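You operate a simulated robot arm through the tools that you are given. There is no shell and no other tool.

You run a simulated robot arm. Do the job below in one go: nothing can be reset, and whatever is moved stays where it is left.

TASK
Swap the blue roll on the supply shaft for the green one and plug the blue roll.
Fine: lock the brake first; blue roll in the yellow bay; black plug from the grey tray.
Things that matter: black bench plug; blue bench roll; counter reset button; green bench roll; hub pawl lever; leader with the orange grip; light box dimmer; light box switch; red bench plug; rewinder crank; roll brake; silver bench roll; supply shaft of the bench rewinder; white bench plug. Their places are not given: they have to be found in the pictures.

The check looks at the end state, three seconds after you hand in, the way a careful person would. Anything else that was tipped, shoved, dropped, spilled or broken makes it a failure.

THE ROBOT
A 7-joint arm with a two-finger parallel gripper, fixed in place. Base frame: the origin is at the foot of the arm, x ahead of it, y to its left, z up. Readings come in m, degrees, newtons and seconds.
With the tool pointing down near the work surface it reaches from about 0.1 to 0.66 m from the base axis. Its first joint turns from -166.0 to 166.0 degrees. Payload 3.91 kg.
The TCP is the grasp point between the finger pads, 0.03 m short of the fingertips. In the tool frame z runs along the fingers and y along their closing line. The gripper opens to 0.11 m. The fingers are 0.02 m wide and 0.01 m thick; the gripper's body (0.048 by 0.112 m) begins 0.055 m behind the TCP.
Orientation is that of the tool frame in the base frame, as a unit quaternion [x, y, z, w]. With the fingers straight down and closing along the base's y, the tool's x points along the base's -x, its y along +y and its z along -z.

THE INTERFACE
- The arm moves only by the tool jog_arm. Its argument "targets" is text: rows parted by semicolons, each of 6 numbers parted by spaces: the shift along the tool's x, y, z in m, then the turn, a rotation vector about the tool's x, y, z in degrees. In form: dx dy dz ax ay az; .... A call has 1 to 20 rows; each row shifts and turns the commanded pose from where the row before left it, along the tool's axes as they then stand. "fingers" is the gripper command, from -1 (shut) to 1 (fully open), values between in proportion, set as the call begins (left out, the last holds). Rows are played at 5 a second. More than 0.05 m and 8.6 degrees between two rows, or a gripper value outside its range, and nothing of the call is played. A pose out of reach is approached as far as the arm can. The call stops where the force on the tool passes 40 N (or 10 N more than at its start, if that is more) or the arm is blocked; 0.2 s more then pass. The fingers move at their own pace (about 0.072 m/s each) and stop on an object; they squeeze with about 40 N. The grip force told is the motor's: it shows also when the fingers shut on nothing. Time passes only in rows, and 0.2 s behind the last, so rows that do not move let the fingers close. The reply holds the time, the measured pose of the TCP, the force on the tool along the base axes, the opening and the grip force, in the units named above and with some noise, with the torque about the TCP (base axes, N m) and any sound that the robot's microphone picked up, and new pictures: "pictures" is both (left out), scene, wrist or none.
- Cameras (640 x 400 px; columns grow to the right, rows downward): "scene" is fixed at [0.0551, 0.5039, 1.505]; the picture's right is [0.03, -1.00, 0.00], its down [-0.78, -0.02, -0.63] and it looks along [0.63, 0.02, -0.78] (base axes); focal length 294 px, centre (320, 200). "wrist" rides on the gripper at [0.072, 0.017, -0.103] in the tool frame; the picture's right is [-0.23, 0.97, 0.00], its down [-0.76, -0.18, -0.62] and it looks along [-0.61, -0.14, 0.78] (tool axes); focal length 222 px, centre (320, 200).
- slide_trunk(by): slides the trunk up (or, below 0, down) by that many m; the arm rides with it, the base frame stays. It gives what a move gives, with no picture.
- probe_pixels(camera, pixels): there is no depth. For up to 12 entries [column, row, z] of the newest picture of that camera ("zoom" is the newest enlarged one), the place [x, y] in the base frame at which the ray of that pixel passes the height z, good to about 0.003 m, but the place of the scene camera against the robot may be out by one fixed shift of up to 0.012 m in any direction. It takes no simulated time.
- zoom(camera, box): a new picture of the part [left, top, right, bottom] of that camera's present view, enlarged. It takes no simulated time.
- sign_off(): hands the job in; it is judged then, once.

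Open the gripper and draw the arm clear of the work before you hand the job in, unless the task says otherwise.

The tools are called after "Call:" by a JSON object that holds its "fn" and its "kwargs". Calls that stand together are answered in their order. jog_arm: Moves the arm, as the interface text tells. Its arguments: {"type":"object","properties":{"targets":{"type":"string"},"fingers":{"type":"number"},"pictures":{"type":"string","enum":["both","scene","wrist","none"]}},"required":["targets"]} The other tools are called the same way: slide_trunk (by) slides the trunk up or down; probe_pixels (camera, pixels) gives the place at which the rays of pixels pass given heights; zoom (camera, box) takes an enlarged picture of a part of a camera's view; sign_off () hands the job in.

At the start:

```text
time: 0.0
eef_pos: [0.4759, 0.2859, 1.2165]
tcp_rot: [0.0, 1.0, 0.0, 0.0]
ft_force: [0.9, -0.1, 0.4]
moment: [0.03, 0.01, -0.02]
finger_gap: 0.11
finger_force: 0.0
trunk travel left (down, up): [-0.625, 0.057]
```

scene: 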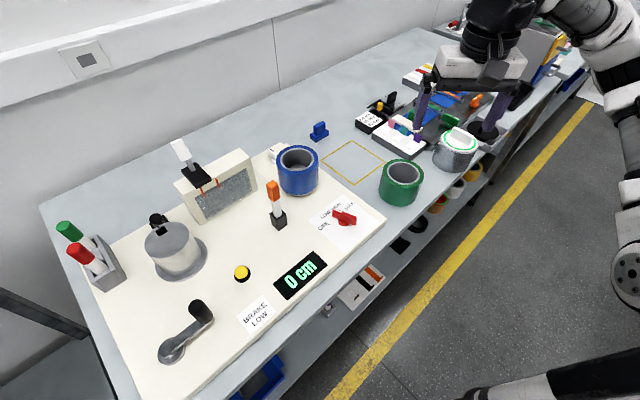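
wrist: 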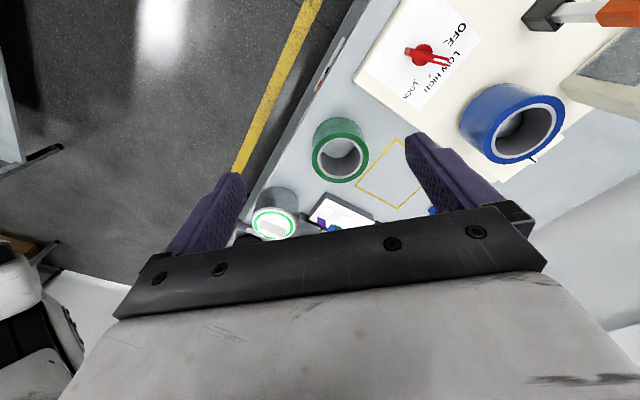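

The scene picture shows the bench: blue roll near (298,168), green roll (401,182), red brake switch (345,217), yellow square bay (353,162). I zoom in on the main areas to learn more.

Call:
{"fn": "zoom", "kwargs": {"camera": "scene", "box": [240, 120, 400, 220]}}

Call:
{"fn": "zoom", "kwargs": {"camera": "scene", "box": [300, 60, 500, 185]}}

Call:
{"fn": "zoom", "kwargs": {"camera": "scene", "box": [220, 180, 400, 340]}}

Call:
{"fn": "zoom", "kwargs": {"camera": "scene", "box": [40, 120, 260, 370]}}

Call:
{"fn": "zoom", "kwargs": {"camera": "wrist", "box": [350, 0, 640, 180]}}

Call:
{"fn": "zoom", "kwargs": {"camera": "wrist", "box": [220, 100, 480, 260]}}

```text
4.00 times, centred on (320, 170) of scene
```

zoom: 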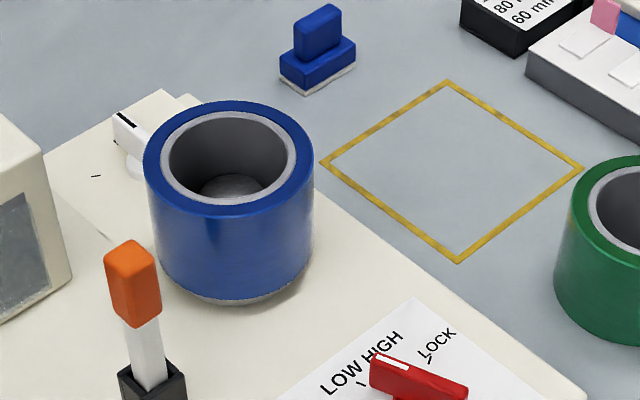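

```text
3.20 times, centred on (400, 122) of scene
```

zoom: 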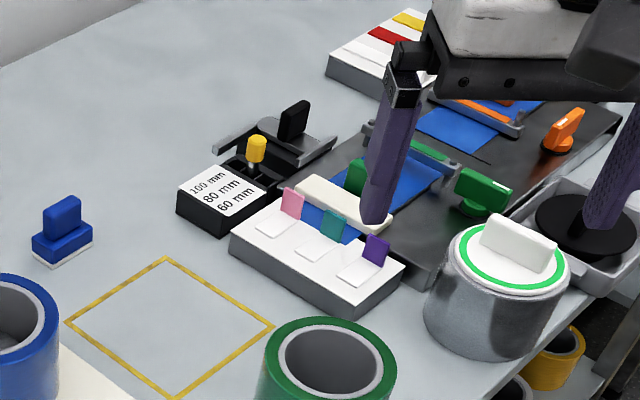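

```text
2.50 times, centred on (310, 260) of scene
```

zoom: 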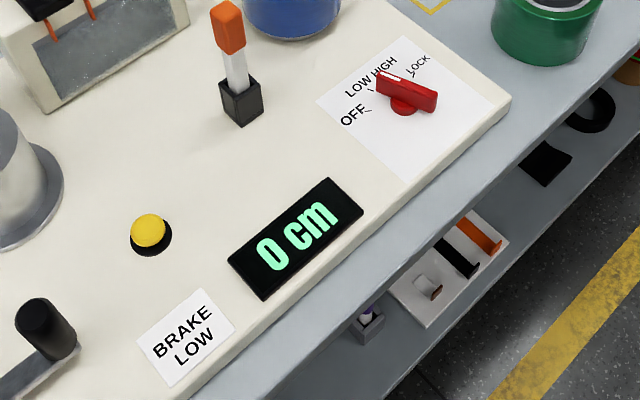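

```text
1.60 times, centred on (150, 245) of scene
```

zoom: 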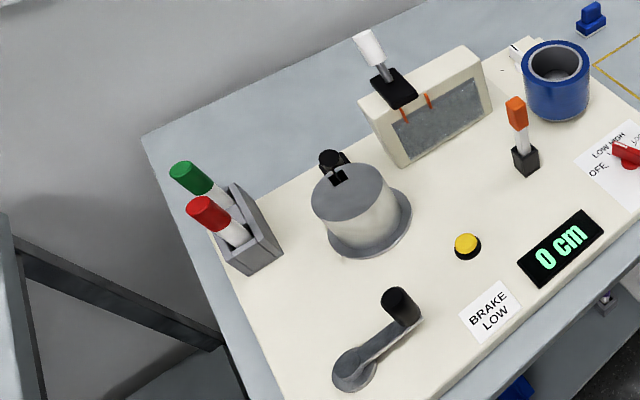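

```text
2.21 times, centred on (495, 90) of wrist
```

zoom: 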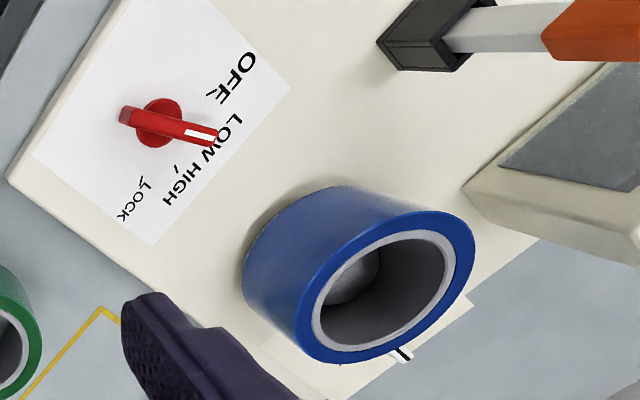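

```text
2.46 times, centred on (350, 180) of wrist
```

zoom: 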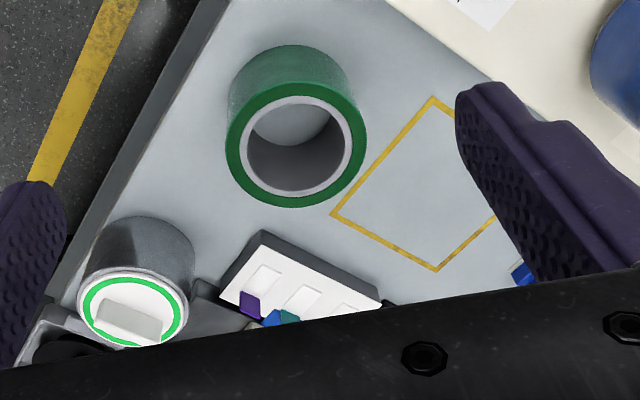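

I probe the bay corners in both cameras at several heights to find the bench height by matching.

Call:
{"fn": "probe_pixels", "kwargs": {"camera": "scene", "pixels": [[351.75, 140.5, 0.7], [385.5, 162, 0.7], [354.25, 185.5, 0.7], [320.5, 160.75, 0.7], [351.75, 140.5, 0.8], [385.5, 162, 0.8], [354.25, 185.5, 0.8], [320.5, 160.75, 0.8], [351.75, 140.5, 0.9], [385.5, 162, 0.9], [354.25, 185.5, 0.9], [320.5, 160.75, 0.9]]}}

Call:
{"fn": "probe_pixels", "kwargs": {"camera": "wrist", "pixels": [[397.2, 209.8, 0.7], [355, 186.6, 0.7], [395.6, 139.4, 0.7], [397.2, 209.8, 0.8], [355, 186.6, 0.8], [395.6, 139.4, 0.8], [397.2, 209.8, 0.9], [355, 186.6, 0.9], [395.6, 139.4, 0.9]]}}

```text
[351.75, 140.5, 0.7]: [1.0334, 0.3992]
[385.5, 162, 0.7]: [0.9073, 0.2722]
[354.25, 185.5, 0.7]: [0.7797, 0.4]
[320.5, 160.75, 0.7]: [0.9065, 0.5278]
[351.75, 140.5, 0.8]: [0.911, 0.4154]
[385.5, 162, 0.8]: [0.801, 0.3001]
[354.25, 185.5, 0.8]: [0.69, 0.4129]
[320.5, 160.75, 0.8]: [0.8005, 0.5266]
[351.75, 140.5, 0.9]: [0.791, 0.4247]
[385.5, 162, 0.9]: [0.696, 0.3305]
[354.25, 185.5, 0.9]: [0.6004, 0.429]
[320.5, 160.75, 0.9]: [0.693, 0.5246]
```

```text
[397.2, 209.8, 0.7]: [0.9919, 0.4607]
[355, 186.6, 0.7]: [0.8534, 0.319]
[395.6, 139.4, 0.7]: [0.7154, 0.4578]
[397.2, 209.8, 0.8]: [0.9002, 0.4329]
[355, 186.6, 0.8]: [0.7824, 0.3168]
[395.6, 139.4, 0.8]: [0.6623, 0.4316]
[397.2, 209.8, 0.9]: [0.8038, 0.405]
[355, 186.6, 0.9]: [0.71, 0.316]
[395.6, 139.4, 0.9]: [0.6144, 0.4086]
```

The bench top matches at about z = 0.85. Now I probe the roll rims, knob, and other features in both cameras.

Call:
{"fn": "probe_pixels", "kwargs": {"camera": "scene", "pixels": [[297.25, 159.5, 0.9], [297.25, 159.5, 1.0], [404, 174, 0.9], [404, 174, 1.0], [343.6, 221.2, 0.85], [343.6, 221.2, 0.95], [241.5, 273.5, 0.88], [273, 185, 0.95], [273, 185, 1.05], [275, 153, 0.87], [485, 133, 0.86], [458, 140, 0.95]]}}

Call:
{"fn": "probe_pixels", "kwargs": {"camera": "wrist", "pixels": [[528, 131.4, 0.9], [528, 131.4, 1.0], [340.3, 161, 0.9], [340.3, 161, 1.0], [422.5, 55.3, 0.85], [422.5, 55.3, 0.95], [273, 226, 0.9], [273, 226, 1.0]]}}

Call:
{"fn": "zoom", "kwargs": {"camera": "scene", "box": [430, 90, 530, 160]}}

Call:
{"fn": "zoom", "kwargs": {"camera": "scene", "box": [250, 130, 310, 170]}}

Call:
{"fn": "zoom", "kwargs": {"camera": "wrist", "box": [480, 100, 600, 180]}}

```text
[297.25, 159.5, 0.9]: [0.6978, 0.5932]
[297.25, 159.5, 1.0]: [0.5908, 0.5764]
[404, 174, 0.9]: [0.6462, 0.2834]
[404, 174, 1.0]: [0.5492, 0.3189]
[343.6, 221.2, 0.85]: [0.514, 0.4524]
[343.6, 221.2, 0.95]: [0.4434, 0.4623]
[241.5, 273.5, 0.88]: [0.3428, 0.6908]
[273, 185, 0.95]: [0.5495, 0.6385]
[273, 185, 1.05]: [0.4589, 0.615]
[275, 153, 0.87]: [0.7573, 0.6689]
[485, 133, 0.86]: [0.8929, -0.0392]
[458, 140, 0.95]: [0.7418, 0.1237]
```

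```text
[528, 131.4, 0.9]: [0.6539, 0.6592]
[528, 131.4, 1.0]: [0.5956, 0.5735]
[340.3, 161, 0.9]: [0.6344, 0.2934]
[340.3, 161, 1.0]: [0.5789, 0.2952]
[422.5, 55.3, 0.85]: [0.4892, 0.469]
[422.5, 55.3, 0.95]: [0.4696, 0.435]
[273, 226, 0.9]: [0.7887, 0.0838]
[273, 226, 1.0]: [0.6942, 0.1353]
```

```text
5.71 times, centred on (480, 125) of scene
```

zoom: 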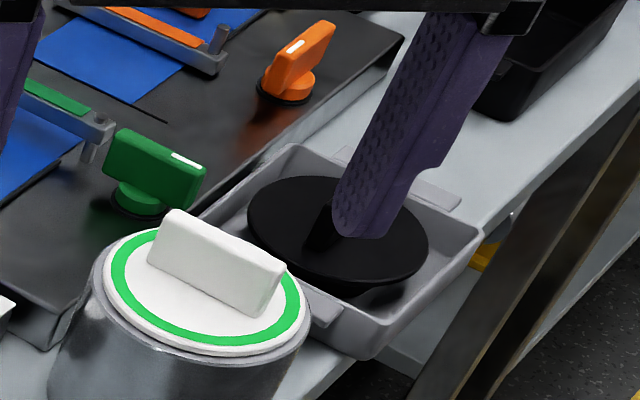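

```text
10.00 times, centred on (280, 150) of scene
```

zoom: 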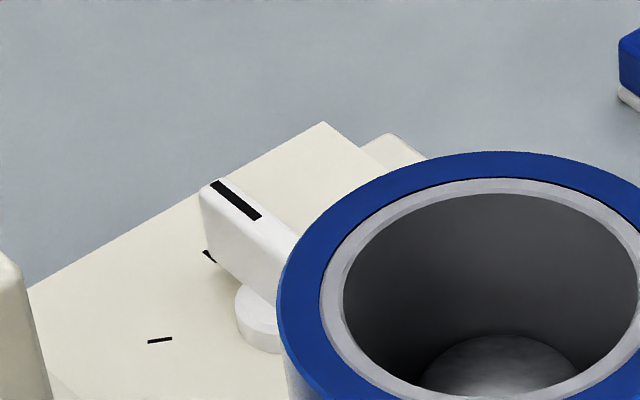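

```text
5.00 times, centred on (540, 140) of wrist
```

zoom: 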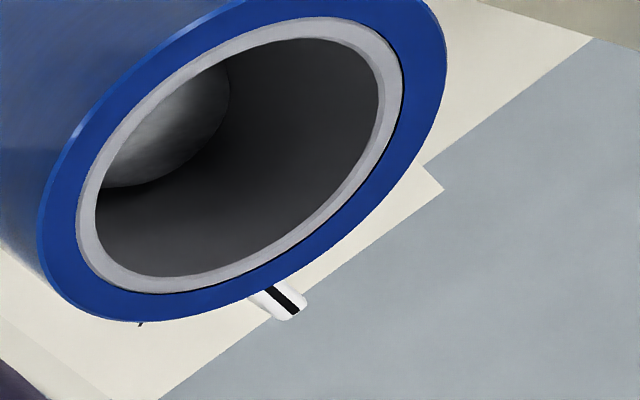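

The blue roll's rim comes out near (0.60, 0.58, z 0.99), the green rim near (0.62, 0.29, 0.93), and the knob near (0.48, 0.46, 0.89). The arm hangs in front of the bench with nothing right below it, so I lower the trunk to bring the tool to working height.

Call:
{"fn": "slide_trunk", "kwargs": {"by": -0.15}}

```text
time: 1.8
eef_pos: [0.4772, 0.2867, 1.0676]
tcp_rot: [0.0, 1.0, 0.0, 0.0]
ft_force: [-1.0, -0.7, -0.7]
moment: [-0.01, 0.01, 0.04]
finger_gap: 0.1097
finger_force: 0.2
trunk travel left (down, up): [-0.475, 0.207]
```

The trunk lowered cleanly. I move the tool about 0.1 m toward +y to view the knob and blue roll with the wrist camera.

Call:
{"fn": "jog_arm", "kwargs": {"targets": "0 0.04 0 0 0 0; 0 0.04 0 0 0 0; 0 0.04 0 0 0 0; 0 0 0 0 0 0"}}

```text
time: 2.8
eef_pos: [0.476, 0.4065, 1.0683]
tcp_rot: [0.0, 1.0, 0.001, 0.001]
ft_force: [0.1, 1.1, 0.3]
moment: [0.0, -0.01, 0.0]
finger_gap: 0.11
finger_force: 0.0
trunk travel left (down, up): [-0.475, 0.207]
```

scene: 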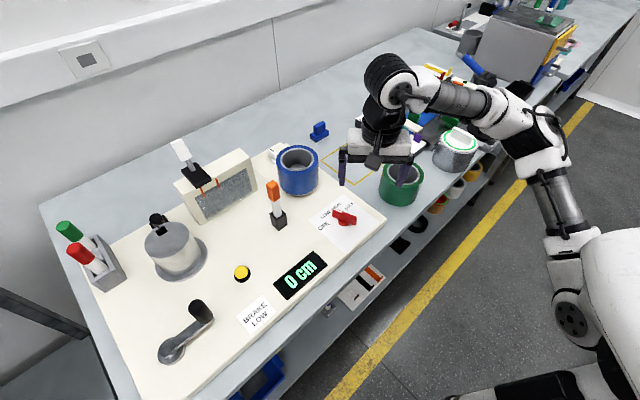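
wrist: 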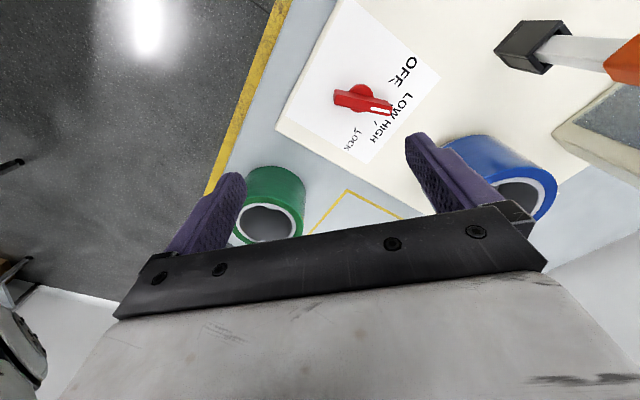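

I zoom the wrist picture on the knob (362,98) and the blue roll, and scene on the tray area now more open.

Call:
{"fn": "zoom", "kwargs": {"camera": "wrist", "box": [290, 30, 450, 150]}}

Call:
{"fn": "zoom", "kwargs": {"camera": "scene", "box": [310, 190, 390, 240]}}

Call:
{"fn": "zoom", "kwargs": {"camera": "scene", "box": [420, 90, 520, 170]}}

Call:
{"fn": "zoom", "kwargs": {"camera": "scene", "box": [400, 200, 640, 400]}}

```text
3.33 times, centred on (370, 90) of wrist
```

zoom: 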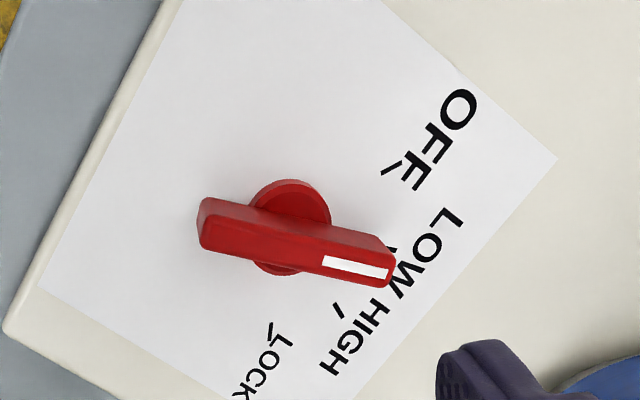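

```text
8.00 times, centred on (350, 215) of scene
```

zoom: 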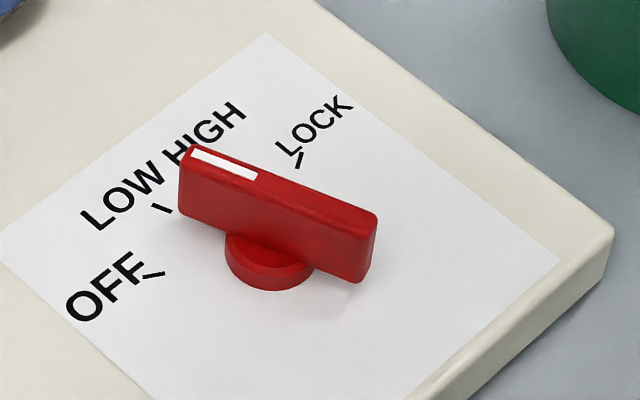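

```text
5.00 times, centred on (470, 130) of scene
```

zoom: 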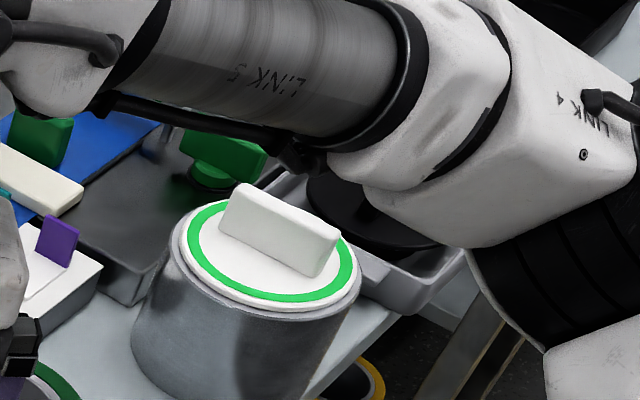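

```text
2.00 times, centred on (520, 300) of scene
```

zoom: 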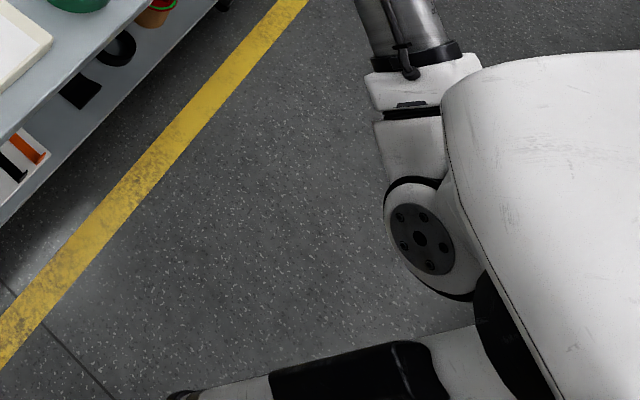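

The knob bar now points at LOW; ticks for OFF, LOW, HIGH and LOCK fan around it. I probe the ticks, bar ends and disc centre in both cameras.

Call:
{"fn": "probe_pixels", "kwargs": {"camera": "wrist", "pixels": [[391, 79.5, 0.87], [391.6, 104.5, 0.87], [376, 123, 0.87], [355.6, 129, 0.87], [361, 97.5, 0.87], [361, 97.5, 0.88], [363.1, 103.5, 0.89], [363.1, 103.5, 0.91], [335, 97.8, 0.9], [390.8, 109, 0.9], [274.5, 128, 0.87], [378, 151, 0.87]]}}

Call:
{"fn": "probe_pixels", "kwargs": {"camera": "scene", "pixels": [[329.1, 224.1, 0.87], [330.1, 216, 0.87], [347.25, 210, 0.87], [343.5, 224, 0.87], [343.5, 224, 0.88], [333.1, 208.6, 0.9], [356.5, 216.9, 0.9], [386, 219, 0.87], [386, 219, 0.88]]}}

```text
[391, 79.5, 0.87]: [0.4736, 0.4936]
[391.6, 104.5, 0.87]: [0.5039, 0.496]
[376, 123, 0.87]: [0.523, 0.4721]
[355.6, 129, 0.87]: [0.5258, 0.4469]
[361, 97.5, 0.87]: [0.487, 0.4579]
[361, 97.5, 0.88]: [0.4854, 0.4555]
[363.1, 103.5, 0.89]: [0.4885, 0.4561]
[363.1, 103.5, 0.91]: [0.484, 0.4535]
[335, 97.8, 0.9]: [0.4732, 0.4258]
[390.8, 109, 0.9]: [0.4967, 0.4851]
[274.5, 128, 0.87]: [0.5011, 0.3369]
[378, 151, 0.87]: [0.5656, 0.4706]
```

```text
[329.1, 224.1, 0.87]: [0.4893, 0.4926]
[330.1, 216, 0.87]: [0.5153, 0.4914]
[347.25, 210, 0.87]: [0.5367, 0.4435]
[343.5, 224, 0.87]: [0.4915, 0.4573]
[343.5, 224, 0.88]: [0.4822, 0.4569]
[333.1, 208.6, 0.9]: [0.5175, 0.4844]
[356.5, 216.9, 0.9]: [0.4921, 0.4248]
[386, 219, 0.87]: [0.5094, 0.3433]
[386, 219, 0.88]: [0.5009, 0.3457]
```

Bar axis is about 67° from base x, its centre near (0.486, 0.456). I move over the knob and turn the tool about -67° so the fingers would close across the bar.

Call:
{"fn": "jog_arm", "kwargs": {"targets": "-0.005 0.025 0 0 0 -8.4; -0.004 0.024 0 0 0 -8.4; 0 0 0 0 0 -8.4; 0 0 0 0 0 -8.4; 0 0 0 0 0 -8.4; 0 0 0 0 0 -8.4; 0 0 0 0 0 -8.4; 0 0 0 0 0 -8.4; 0 0 0 0 0 0"}}

```text
time: 4.8
eef_pos: [0.4819, 0.4537, 1.0656]
tcp_rot: [-0.554, 0.832, 0.0, 0.0]
ft_force: [-0.8, 0.5, -0.4]
moment: [-0.03, -0.02, -0.01]
finger_gap: 0.1101
finger_force: 0.0
trunk travel left (down, up): [-0.475, 0.207]
```

scene: 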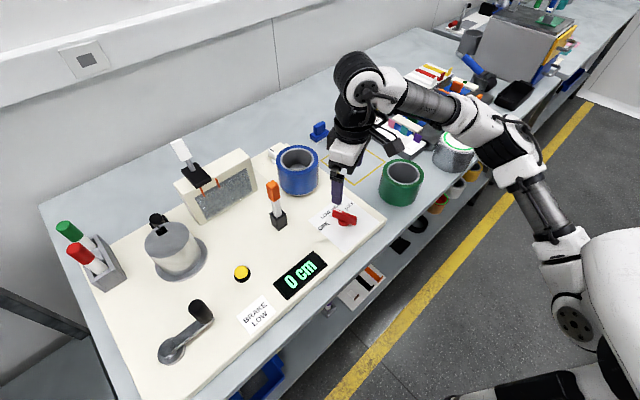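
wrist: 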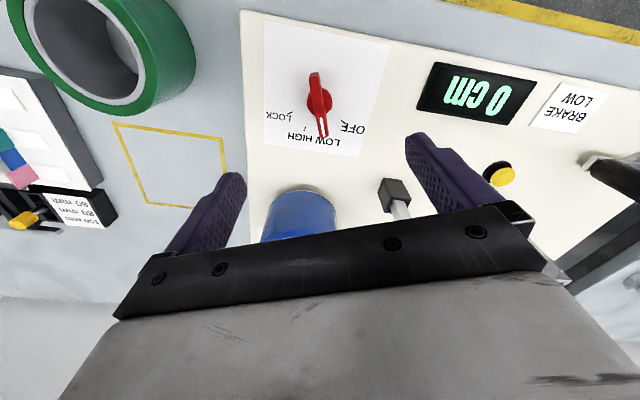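

The wrist camera now looks along the bar. I zoom and probe the knob here for a second triangulation.

Call:
{"fn": "zoom", "kwargs": {"camera": "wrist", "box": [250, 50, 390, 160]}}

Call:
{"fn": "zoom", "kwargs": {"camera": "scene", "box": [310, 160, 390, 240]}}

```text
3.64 times, centred on (320, 105) of wrist
```

zoom: 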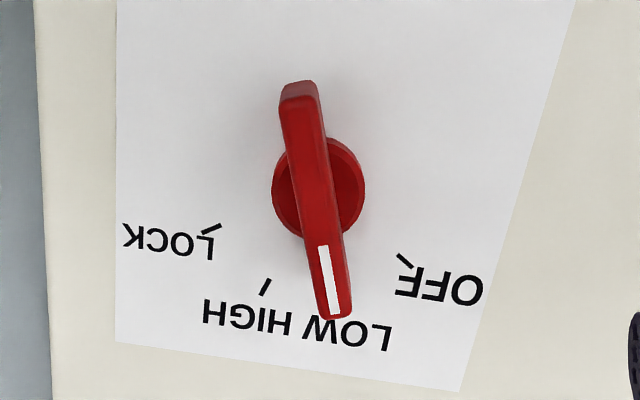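

```text
5.00 times, centred on (350, 200) of scene
```

zoom: 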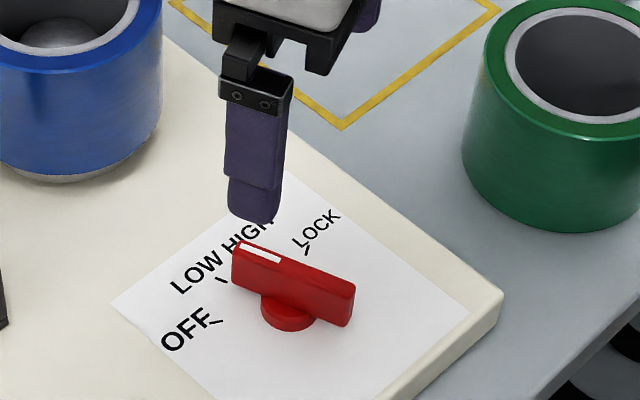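

I probe the knob features in this view at candidate heights.

Call:
{"fn": "probe_pixels", "kwargs": {"camera": "wrist", "pixels": [[304.9, 128.7, 0.87], [304.9, 128.7, 0.85], [290, 112.4, 0.87], [290, 112.4, 0.85], [343.1, 122, 0.87], [343.1, 122, 0.85], [319.5, 100.9, 0.87], [319.5, 100.9, 0.88], [325, 136.5, 0.9], [313.5, 75, 0.9], [325, 136.5, 0.91], [313.5, 75, 0.91]]}}

```text
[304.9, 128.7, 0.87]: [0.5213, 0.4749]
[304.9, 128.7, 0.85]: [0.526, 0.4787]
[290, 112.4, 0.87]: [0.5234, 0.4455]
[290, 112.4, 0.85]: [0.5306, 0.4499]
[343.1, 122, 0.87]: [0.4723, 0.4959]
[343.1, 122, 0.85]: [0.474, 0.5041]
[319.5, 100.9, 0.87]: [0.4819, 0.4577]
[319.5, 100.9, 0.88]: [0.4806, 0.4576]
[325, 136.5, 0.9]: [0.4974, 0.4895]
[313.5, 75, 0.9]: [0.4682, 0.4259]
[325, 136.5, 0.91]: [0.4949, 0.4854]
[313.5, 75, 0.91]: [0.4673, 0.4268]
```

Panel height is about 0.87, knob axis about (0.483, 0.457), bar top about 0.907, and the LOW-to-LOCK angle about 80° clockwise from above. I half-close the fingers and go down astride the bar.

Call:
{"fn": "jog_arm", "kwargs": {"targets": "-0.0036 0.0004 0.03 0 0 1.9; 0 0 0.035 0 0 0; 0 0 0.035 0 0 0; 0 0 0.03 0 0 0; 0 0 0.02 0 0 0; 0 0 0 0 0 0", "fingers": 0}}

```text
time: 6.2
eef_pos: [0.4837, 0.4583, 0.9203]
tcp_rot: [-0.539, 0.842, 0.002, 0.004]
ft_force: [9.7, 5.9, 38.4]
moment: [-0.06, 0.06, 0.61]
finger_gap: 0.0551
finger_force: 0.2
trunk travel left (down, up): [-0.475, 0.207]
```

scene: 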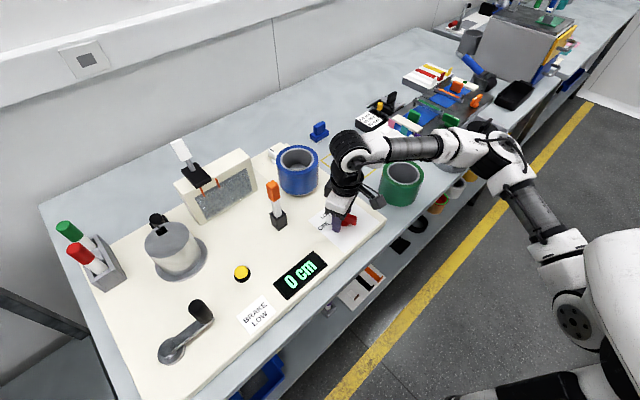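
wrist: 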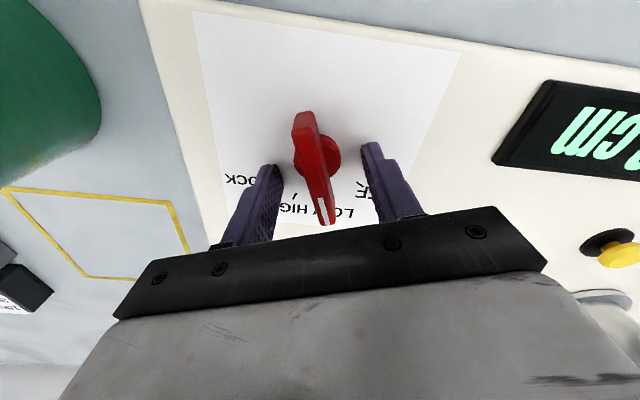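

A 38 N upward force came evenly on both tips at TCP z 0.920, so the panel top is about 0.89 and the fingers straddle the bar. I lift about 6 mm to unload before gripping.

Call:
{"fn": "jog_arm", "kwargs": {"targets": "0 0 -0.006 0 0 0; 0 0 0 0 0 0"}}

```text
time: 6.8
eef_pos: [0.483, 0.457, 0.9196]
tcp_rot: [-0.54, 0.842, -0.002, -0.001]
ft_force: [0.2, 2.6, 4.7]
moment: [0.06, -0.21, 0.07]
finger_gap: 0.055
finger_force: 0.2
trunk travel left (down, up): [-0.475, 0.207]
```

scene: 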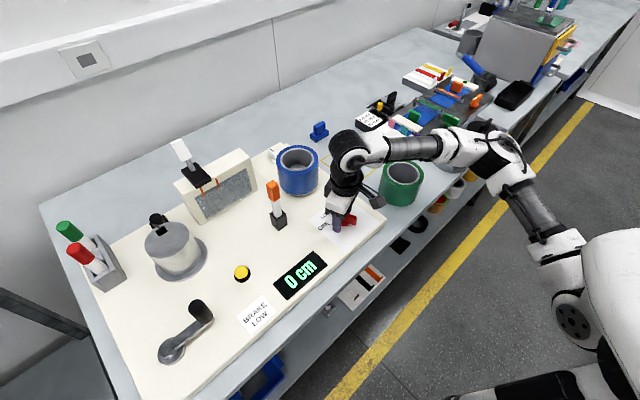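
wrist: 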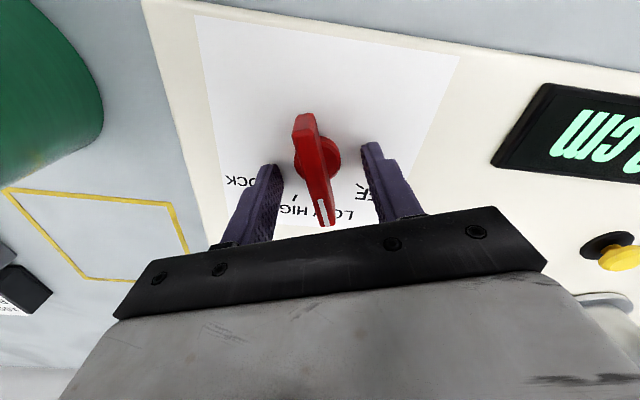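

The bar sits about 2 mm toward the left finger and slightly toward tool +x. I nudge, lift 3 mm and close the fingers.

Call:
{"fn": "jog_arm", "kwargs": {"targets": "0.002 -0.0015 -0.003 0 0 0; 0 0 0 0 0 0", "pictures": "none"}}

Call:
{"fn": "jog_arm", "kwargs": {"targets": "0 0 0 0 0 0; 0 0 0 0 0 0; 0 0 0 0 0 0; 0 0 0 0 0 0", "fingers": -1}}

```text
time: 7.3
eef_pos: [0.4838, 0.4549, 0.9223]
tcp_rot: [-0.54, 0.842, 0.0, -0.001]
ft_force: [-0.1, 0.3, -0.3]
moment: [0.01, 0.02, 0.02]
finger_gap: 0.0552
finger_force: 0.1
trunk travel left (down, up): [-0.475, 0.207]
```

```text
time: 8.3
eef_pos: [0.4832, 0.4574, 0.9248]
tcp_rot: [-0.54, 0.842, 0.001, 0.0]
ft_force: [-13.7, 4.0, -4.6]
moment: [0.51, -0.25, -0.05]
finger_gap: 0.0109
finger_force: 44.9
trunk travel left (down, up): [-0.475, 0.207]
```

scene: 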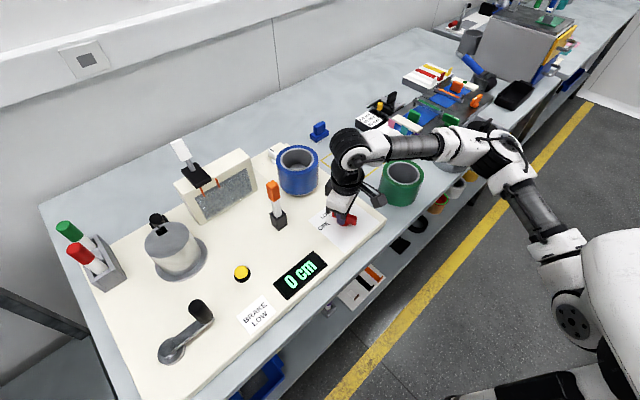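
wrist: 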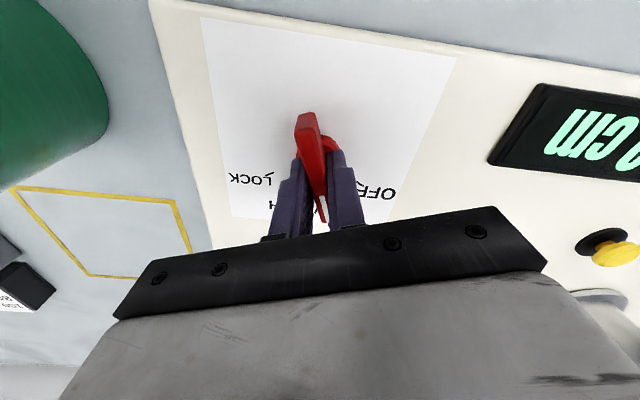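

The bar is gripped (gap 0.0109). I ease 1.5 mm toward tool +y to relieve the side force and turn the first 24° clockwise.

Call:
{"fn": "jog_arm", "kwargs": {"targets": "0 0.0015 0 0 0 0; 0 0 0 0 0 6; 0 0 0 0 0 6; 0 0 0 0 0 6; 0 0 0 0 0 6; 0 0 0 0 0 0"}}

```text
time: 9.8
eef_pos: [0.4832, 0.455, 0.9239]
tcp_rot: [-0.351, 0.937, -0.001, 0.0]
ft_force: [8.2, -8.6, -2.1]
moment: [-0.1, 0.04, 0.05]
finger_gap: 0.0111
finger_force: 44.9
trunk travel left (down, up): [-0.475, 0.207]
```

scene: 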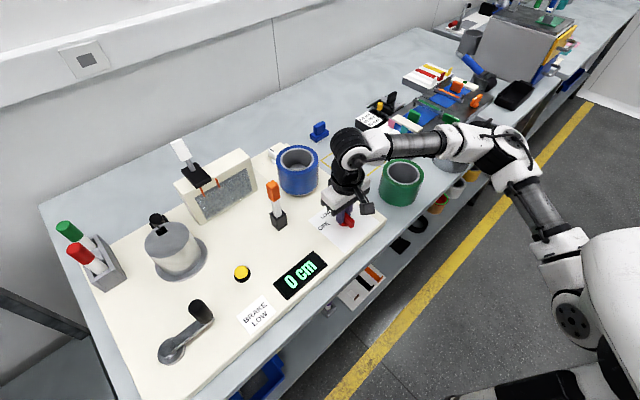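
wrist: 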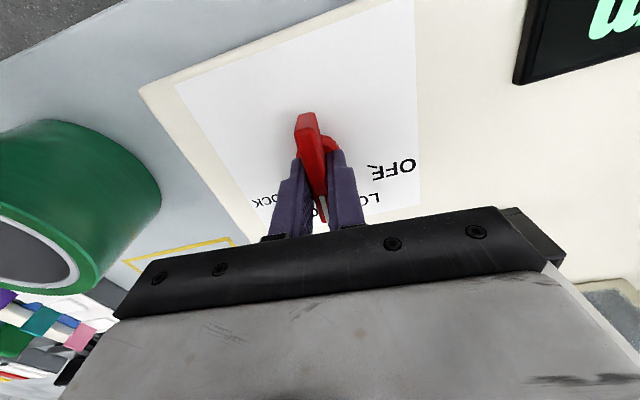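

The knob turns with the tool. I continue another 32°.

Call:
{"fn": "jog_arm", "kwargs": {"targets": "0 0 0 0 0 6.4; 0 0 0 0 0 6.4; 0 0 0 0 0 6.4; 0 0 0 0 0 6.4; 0 0 0 0 0 6.4; 0 0 0 0 0 0"}}

```text
time: 11.2
eef_pos: [0.4844, 0.4527, 0.9252]
tcp_rot: [-0.08, 0.997, -0.003, 0.001]
ft_force: [19.5, -32.0, -8.5]
moment: [0.73, -0.54, 0.15]
finger_gap: 0.0107
finger_force: 45.7
trunk travel left (down, up): [-0.475, 0.207]
```

scene: 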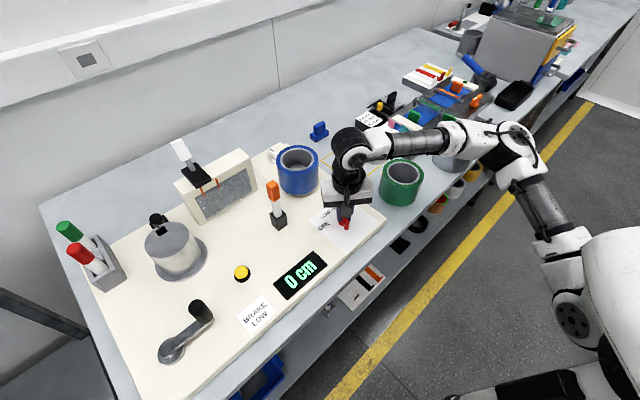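
wrist: 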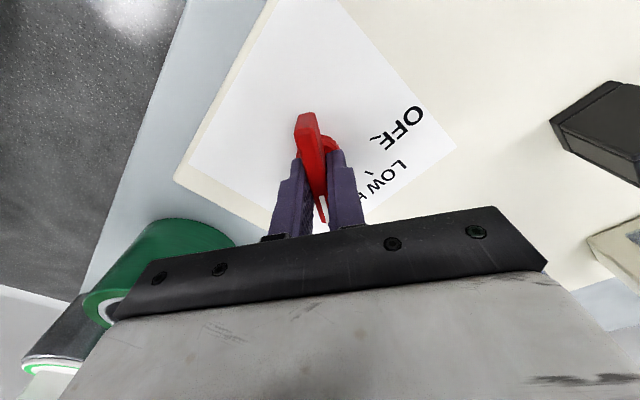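

Angle left is about 24°. The side force (19, -32) N is close to the limit, so I ease the tool along it before going on.

Call:
{"fn": "jog_arm", "kwargs": {"targets": "-0.001 -0.0025 0 0 0 0; 0 0 0 0 0 0", "pictures": "none"}}

```text
time: 11.8
eef_pos: [0.4842, 0.4536, 0.9243]
tcp_rot: [-0.081, 0.997, 0.0, -0.001]
ft_force: [14.0, -14.6, -9.3]
moment: [-0.07, -1.31, 0.08]
finger_gap: 0.0108
finger_force: 45.2
trunk travel left (down, up): [-0.475, 0.207]
```

The side force halved. I ease a bit more and turn another 12°.

Call:
{"fn": "jog_arm", "kwargs": {"targets": "-0.002 -0.001 0.001 0 0 0; 0 0 0 0 0 6; 0 0 0 0 0 6; 0 0 0 0 0 0", "pictures": "scene"}}

```text
time: 12.8
eef_pos: [0.4847, 0.4518, 0.9249]
tcp_rot: [0.024, 1.0, 0.0, -0.001]
ft_force: [0.8, -16.4, -4.2]
moment: [-0.29, -0.64, 0.05]
finger_gap: 0.011
finger_force: 44.8
trunk travel left (down, up): [-0.475, 0.207]
```

scene: 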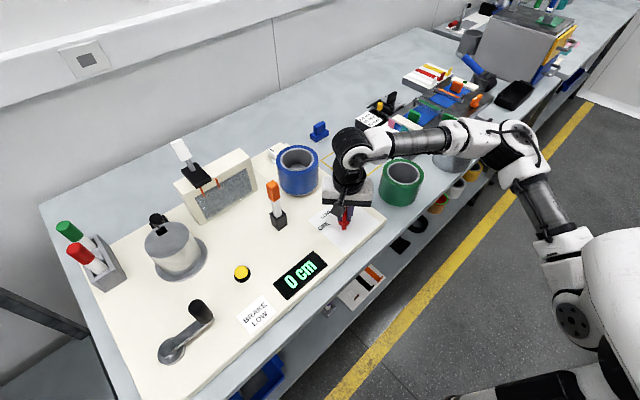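

About 68° turned so far. I turn 12° more with another small relief move, then check the sign.

Call:
{"fn": "jog_arm", "kwargs": {"targets": "0 -0.0015 0 0 0 0; 0 0 0 0 0 6; 0 0 0 0 0 6; 0 0 0 0 0 0"}}

Call:
{"fn": "zoom", "kwargs": {"camera": "scene", "box": [230, 190, 390, 340]}}

```text
time: 13.8
eef_pos: [0.4854, 0.4512, 0.9249]
tcp_rot: [0.127, 0.992, 0.0, -0.001]
ft_force: [-9.9, -6.4, -6.1]
moment: [0.15, 0.52, 0.05]
finger_gap: 0.0104
finger_force: 44.6
trunk travel left (down, up): [-0.475, 0.207]
```

scene: 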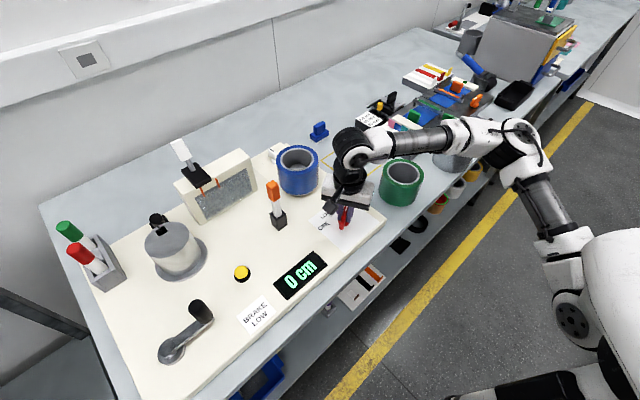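
wrist: 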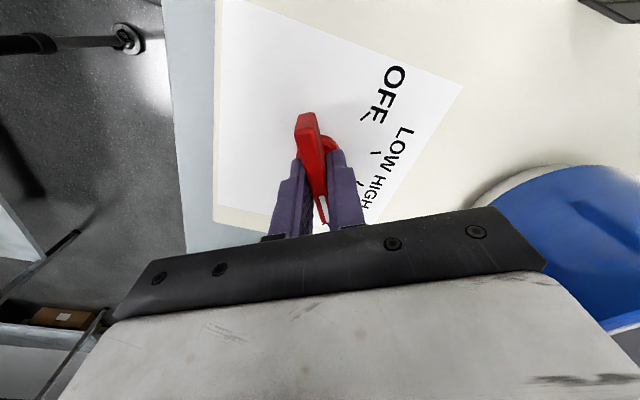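

```text
2.67 times, centred on (310, 265) of scene
```

zoom: 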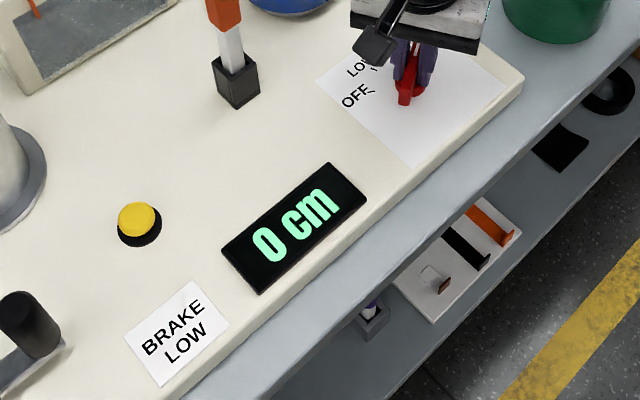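

The tool turned 80° in total, which should put the bar on LOCK. I open the fingers part way and lift to look.

Call:
{"fn": "jog_arm", "kwargs": {"targets": "0 0 0 0 0 0; 0 0 0 0 0 0; 0 0 -0.03 0 0 0; 0 0 -0.04 0 0 0; 0 0 -0.04 0 0 0; 0 0 0 0 0 0", "fingers": 0}}

Call:
{"fn": "zoom", "kwargs": {"camera": "wrist", "box": [240, 40, 400, 160]}}

Call:
{"fn": "zoom", "kwargs": {"camera": "scene", "box": [310, 190, 390, 240]}}

```text
time: 15.2
eef_pos: [0.4864, 0.4503, 1.0343]
tcp_rot: [0.128, 0.992, -0.001, 0.0]
ft_force: [0.1, 0.1, -0.1]
moment: [0.01, -0.02, -0.01]
finger_gap: 0.0552
finger_force: 0.2
trunk travel left (down, up): [-0.475, 0.207]
```

scene: 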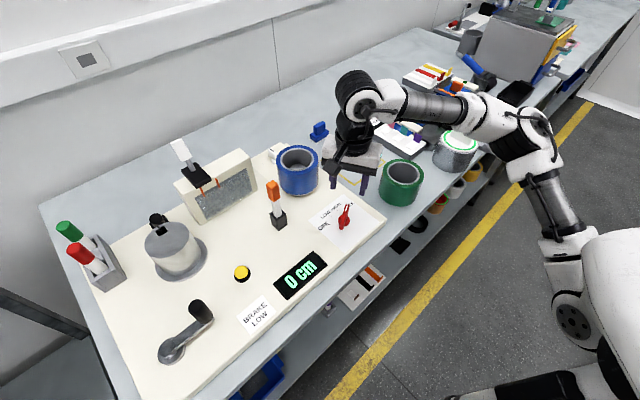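
wrist: 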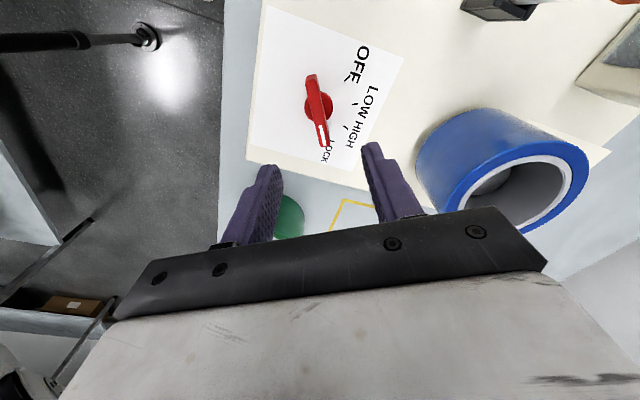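

```text
3.33 times, centred on (320, 100) of wrist
```

zoom: 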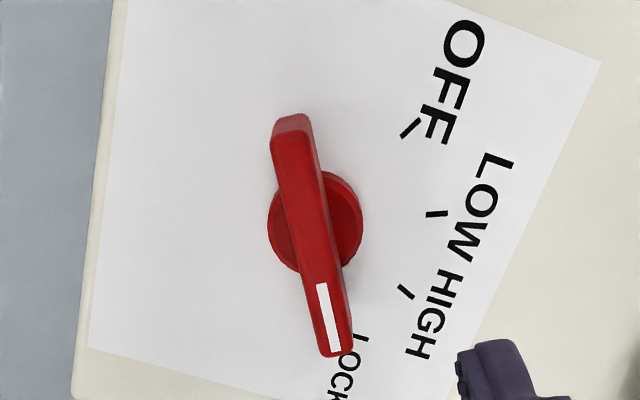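

```text
8.00 times, centred on (350, 215) of scene
```

zoom: 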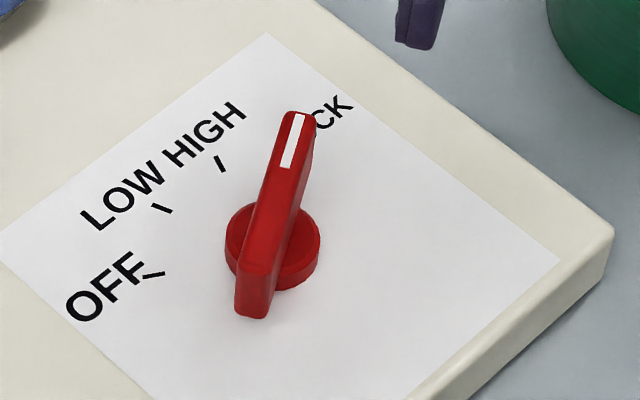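

The bar now lies over the LOCK tick (direction matches the 41° tick spacing). Next I lift, turn the camera toward the blue roll and hub, to look at the pawl lever.

Call:
{"fn": "jog_arm", "kwargs": {"targets": "0 0 -0.03 0 0 -8.1; 0 0 -0.03 0 0 -8.1; 0 0 -0.006 0 0 -8.1; 0 0 0 0 0 -8.1; 0 0 0 0 0 -8.1; 0 0 0 0 0 -8.1; 0 0 0 0 0 -8.1; 0 0 0 0 0 -8.1; 0 0 0 0 0 0", "pictures": "none"}}

Call:
{"fn": "jog_arm", "kwargs": {"targets": "-0.04 0 0 0 0 0; -0.04 0 0 0 0 0; -0.04 0 0 0 0 0; 0 0 0 0 0 0"}}

```text
time: 17.1
eef_pos: [0.4863, 0.4529, 1.0997]
tcp_rot: [-0.425, 0.905, 0.0, 0.0]
ft_force: [-0.3, -0.6, -0.2]
moment: [-0.02, -0.03, 0.0]
finger_gap: 0.0555
finger_force: 0.0
trunk travel left (down, up): [-0.475, 0.207]
```

```text
time: 18.1
eef_pos: [0.5632, 0.543, 1.1]
tcp_rot: [-0.425, 0.905, 0.0, 0.0]
ft_force: [-0.4, 1.1, -0.3]
moment: [0.0, 0.02, 0.03]
finger_gap: 0.0549
finger_force: 0.1
trunk travel left (down, up): [-0.475, 0.207]
```

scene: 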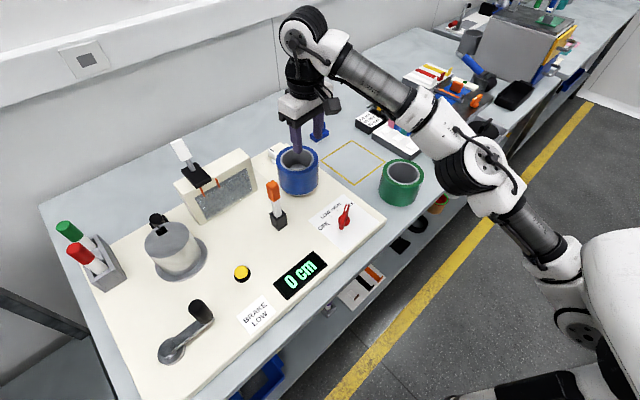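
wrist: 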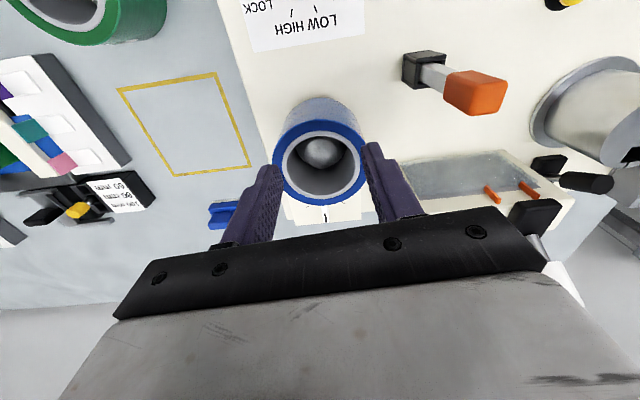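

The arm reaches R = 0.78 with the tool down. I zoom on the roll and hub in the wrist picture.

Call:
{"fn": "zoom", "kwargs": {"camera": "wrist", "box": [250, 85, 390, 230]}}

Call:
{"fn": "zoom", "kwargs": {"camera": "scene", "box": [250, 130, 330, 200]}}

```text
2.76 times, centred on (320, 158) of wrist
```

zoom: 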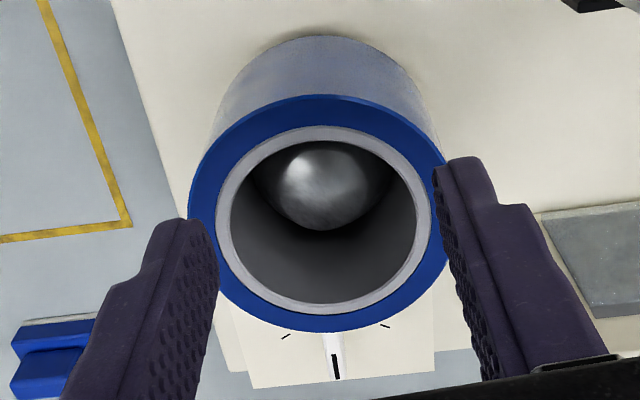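

```text
5.71 times, centred on (290, 165) of scene
```

zoom: 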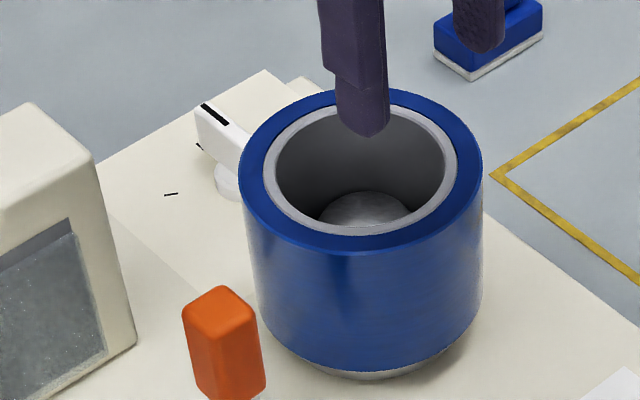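

The lever tip with black stripe shows at zoom (335,365) behind the roll with ticks either side. I move 0.07 m further over it for a clear view.

Call:
{"fn": "jog_arm", "kwargs": {"targets": "-0.035 0 0 0 0 0; -0.035 0 0 0 0 0; 0 0 0 0 0 0; 0 0 0 0 0 0"}}

Call:
{"fn": "zoom", "kwargs": {"camera": "wrist", "box": [250, 50, 410, 180]}}

```text
time: 19.1
eef_pos: [0.5685, 0.5493, 1.0918]
tcp_rot: [-0.424, 0.906, 0.001, 0.001]
ft_force: [-1.0, 0.3, 0.4]
moment: [0.01, 0.01, -0.03]
finger_gap: 0.055
finger_force: 0.1
out of reach, approached as far as the arm can: row 1, 2
trunk travel left (down, up): [-0.475, 0.207]
```

scene: 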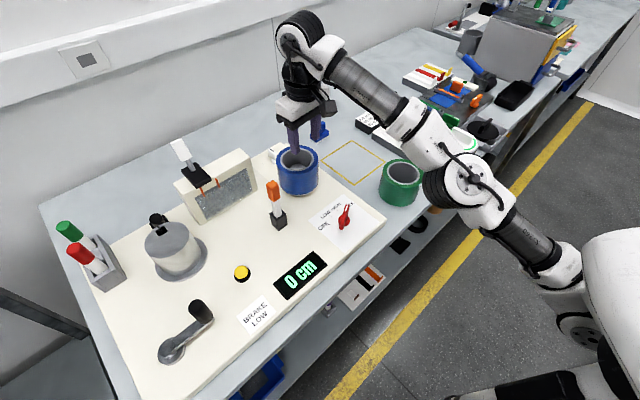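
wrist: 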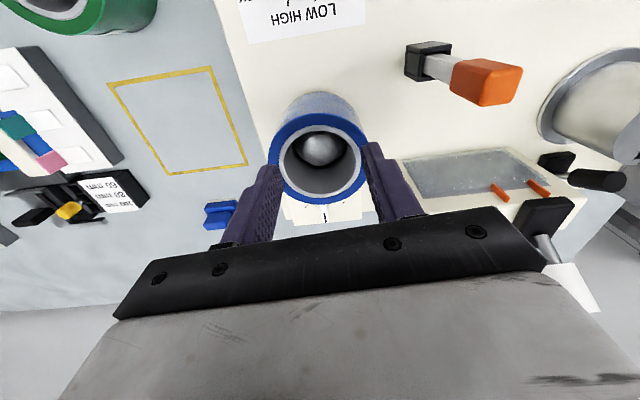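

```text
3.08 times, centred on (330, 115) of wrist
```

zoom: 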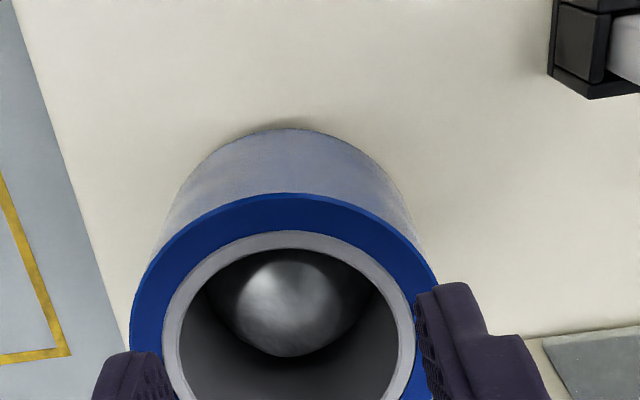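

Tool-down reach ends near R = 0.79 here because the wrist sits above the shoulder. I raise the trunk, then come back down with the arm so that it stretches more level.

Call:
{"fn": "slide_trunk", "kwargs": {"by": 0.15}}

Call:
{"fn": "jog_arm", "kwargs": {"targets": "0 0 0.04 0 0 0; 0 0 0.04 0 0 0; 0 0 0.04 0 0 0; 0 0 0.02 0 0 0; 0 0 0 0 0 0"}}

```text
time: 20.9
eef_pos: [0.5691, 0.5502, 1.2423]
tcp_rot: [-0.423, 0.906, 0.0, 0.0]
ft_force: [-0.2, -0.7, -0.2]
moment: [-0.01, 0.02, 0.01]
finger_gap: 0.0548
finger_force: 0.1
trunk travel left (down, up): [-0.625, 0.057]
```

```text
time: 22.1
eef_pos: [0.5675, 0.5511, 1.1043]
tcp_rot: [-0.424, 0.906, 0.0, 0.001]
ft_force: [0.7, -0.5, 0.8]
moment: [0.01, 0.02, 0.01]
finger_gap: 0.055
finger_force: 0.1
trunk travel left (down, up): [-0.625, 0.057]
```

scene: 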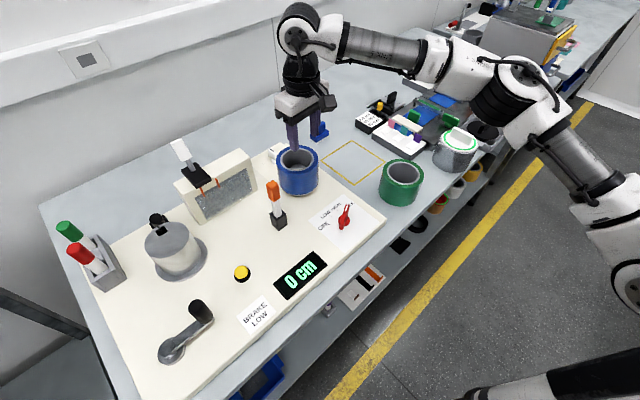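
wrist: 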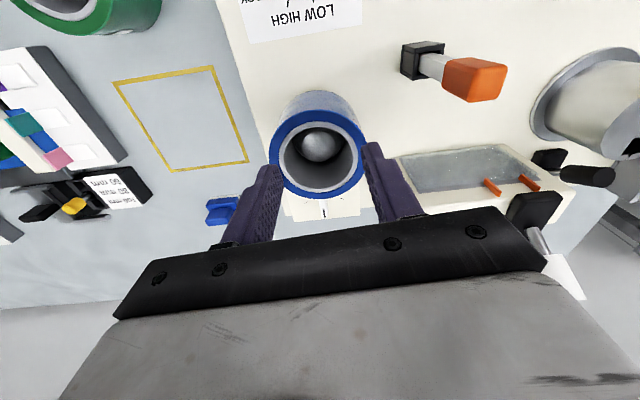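

The elbow is bent again, so there is spare reach. I move 0.08 m further toward the hub lever.

Call:
{"fn": "jog_arm", "kwargs": {"targets": "-0.04 0 0 0 0 0; -0.04 0 0 0 0 0; 0 0 0 0 0 0; 0 0 0 0 0 0"}}

Call:
{"fn": "zoom", "kwargs": {"camera": "wrist", "box": [260, 70, 390, 220]}}

```text
time: 23.1
eef_pos: [0.6034, 0.5934, 1.1026]
tcp_rot: [-0.424, 0.906, 0.002, 0.0]
ft_force: [0.2, -0.2, 0.2]
moment: [0.02, 0.01, 0.01]
finger_gap: 0.0548
finger_force: 0.0
out of reach, approached as far as the arm can: row 2
trunk travel left (down, up): [-0.625, 0.057]
```

scene: 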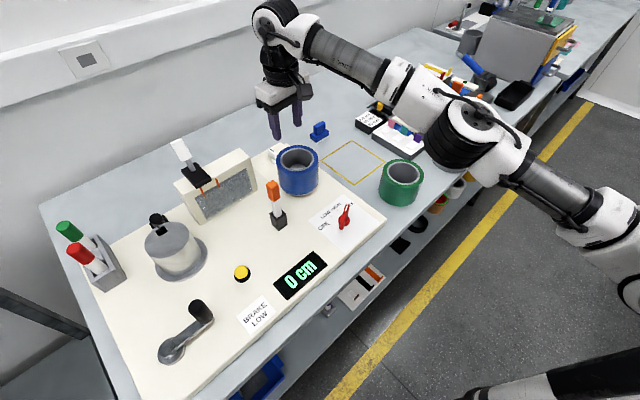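
wrist: 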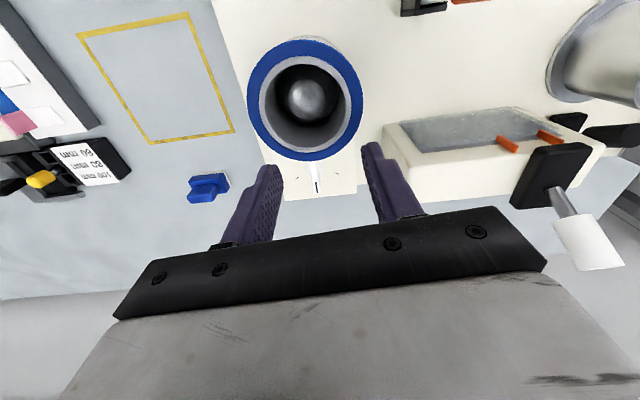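

```text
2.67 times, centred on (325, 145) of wrist
```

zoom: 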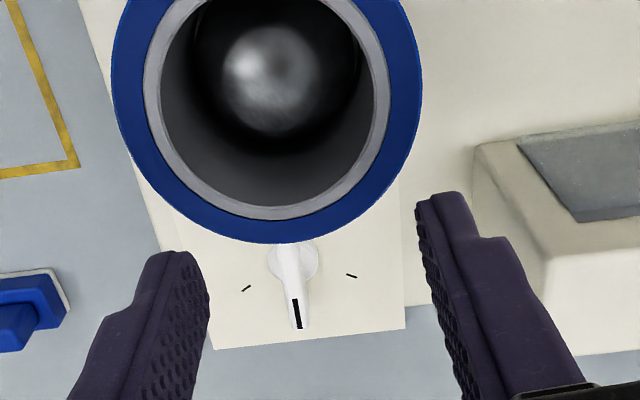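

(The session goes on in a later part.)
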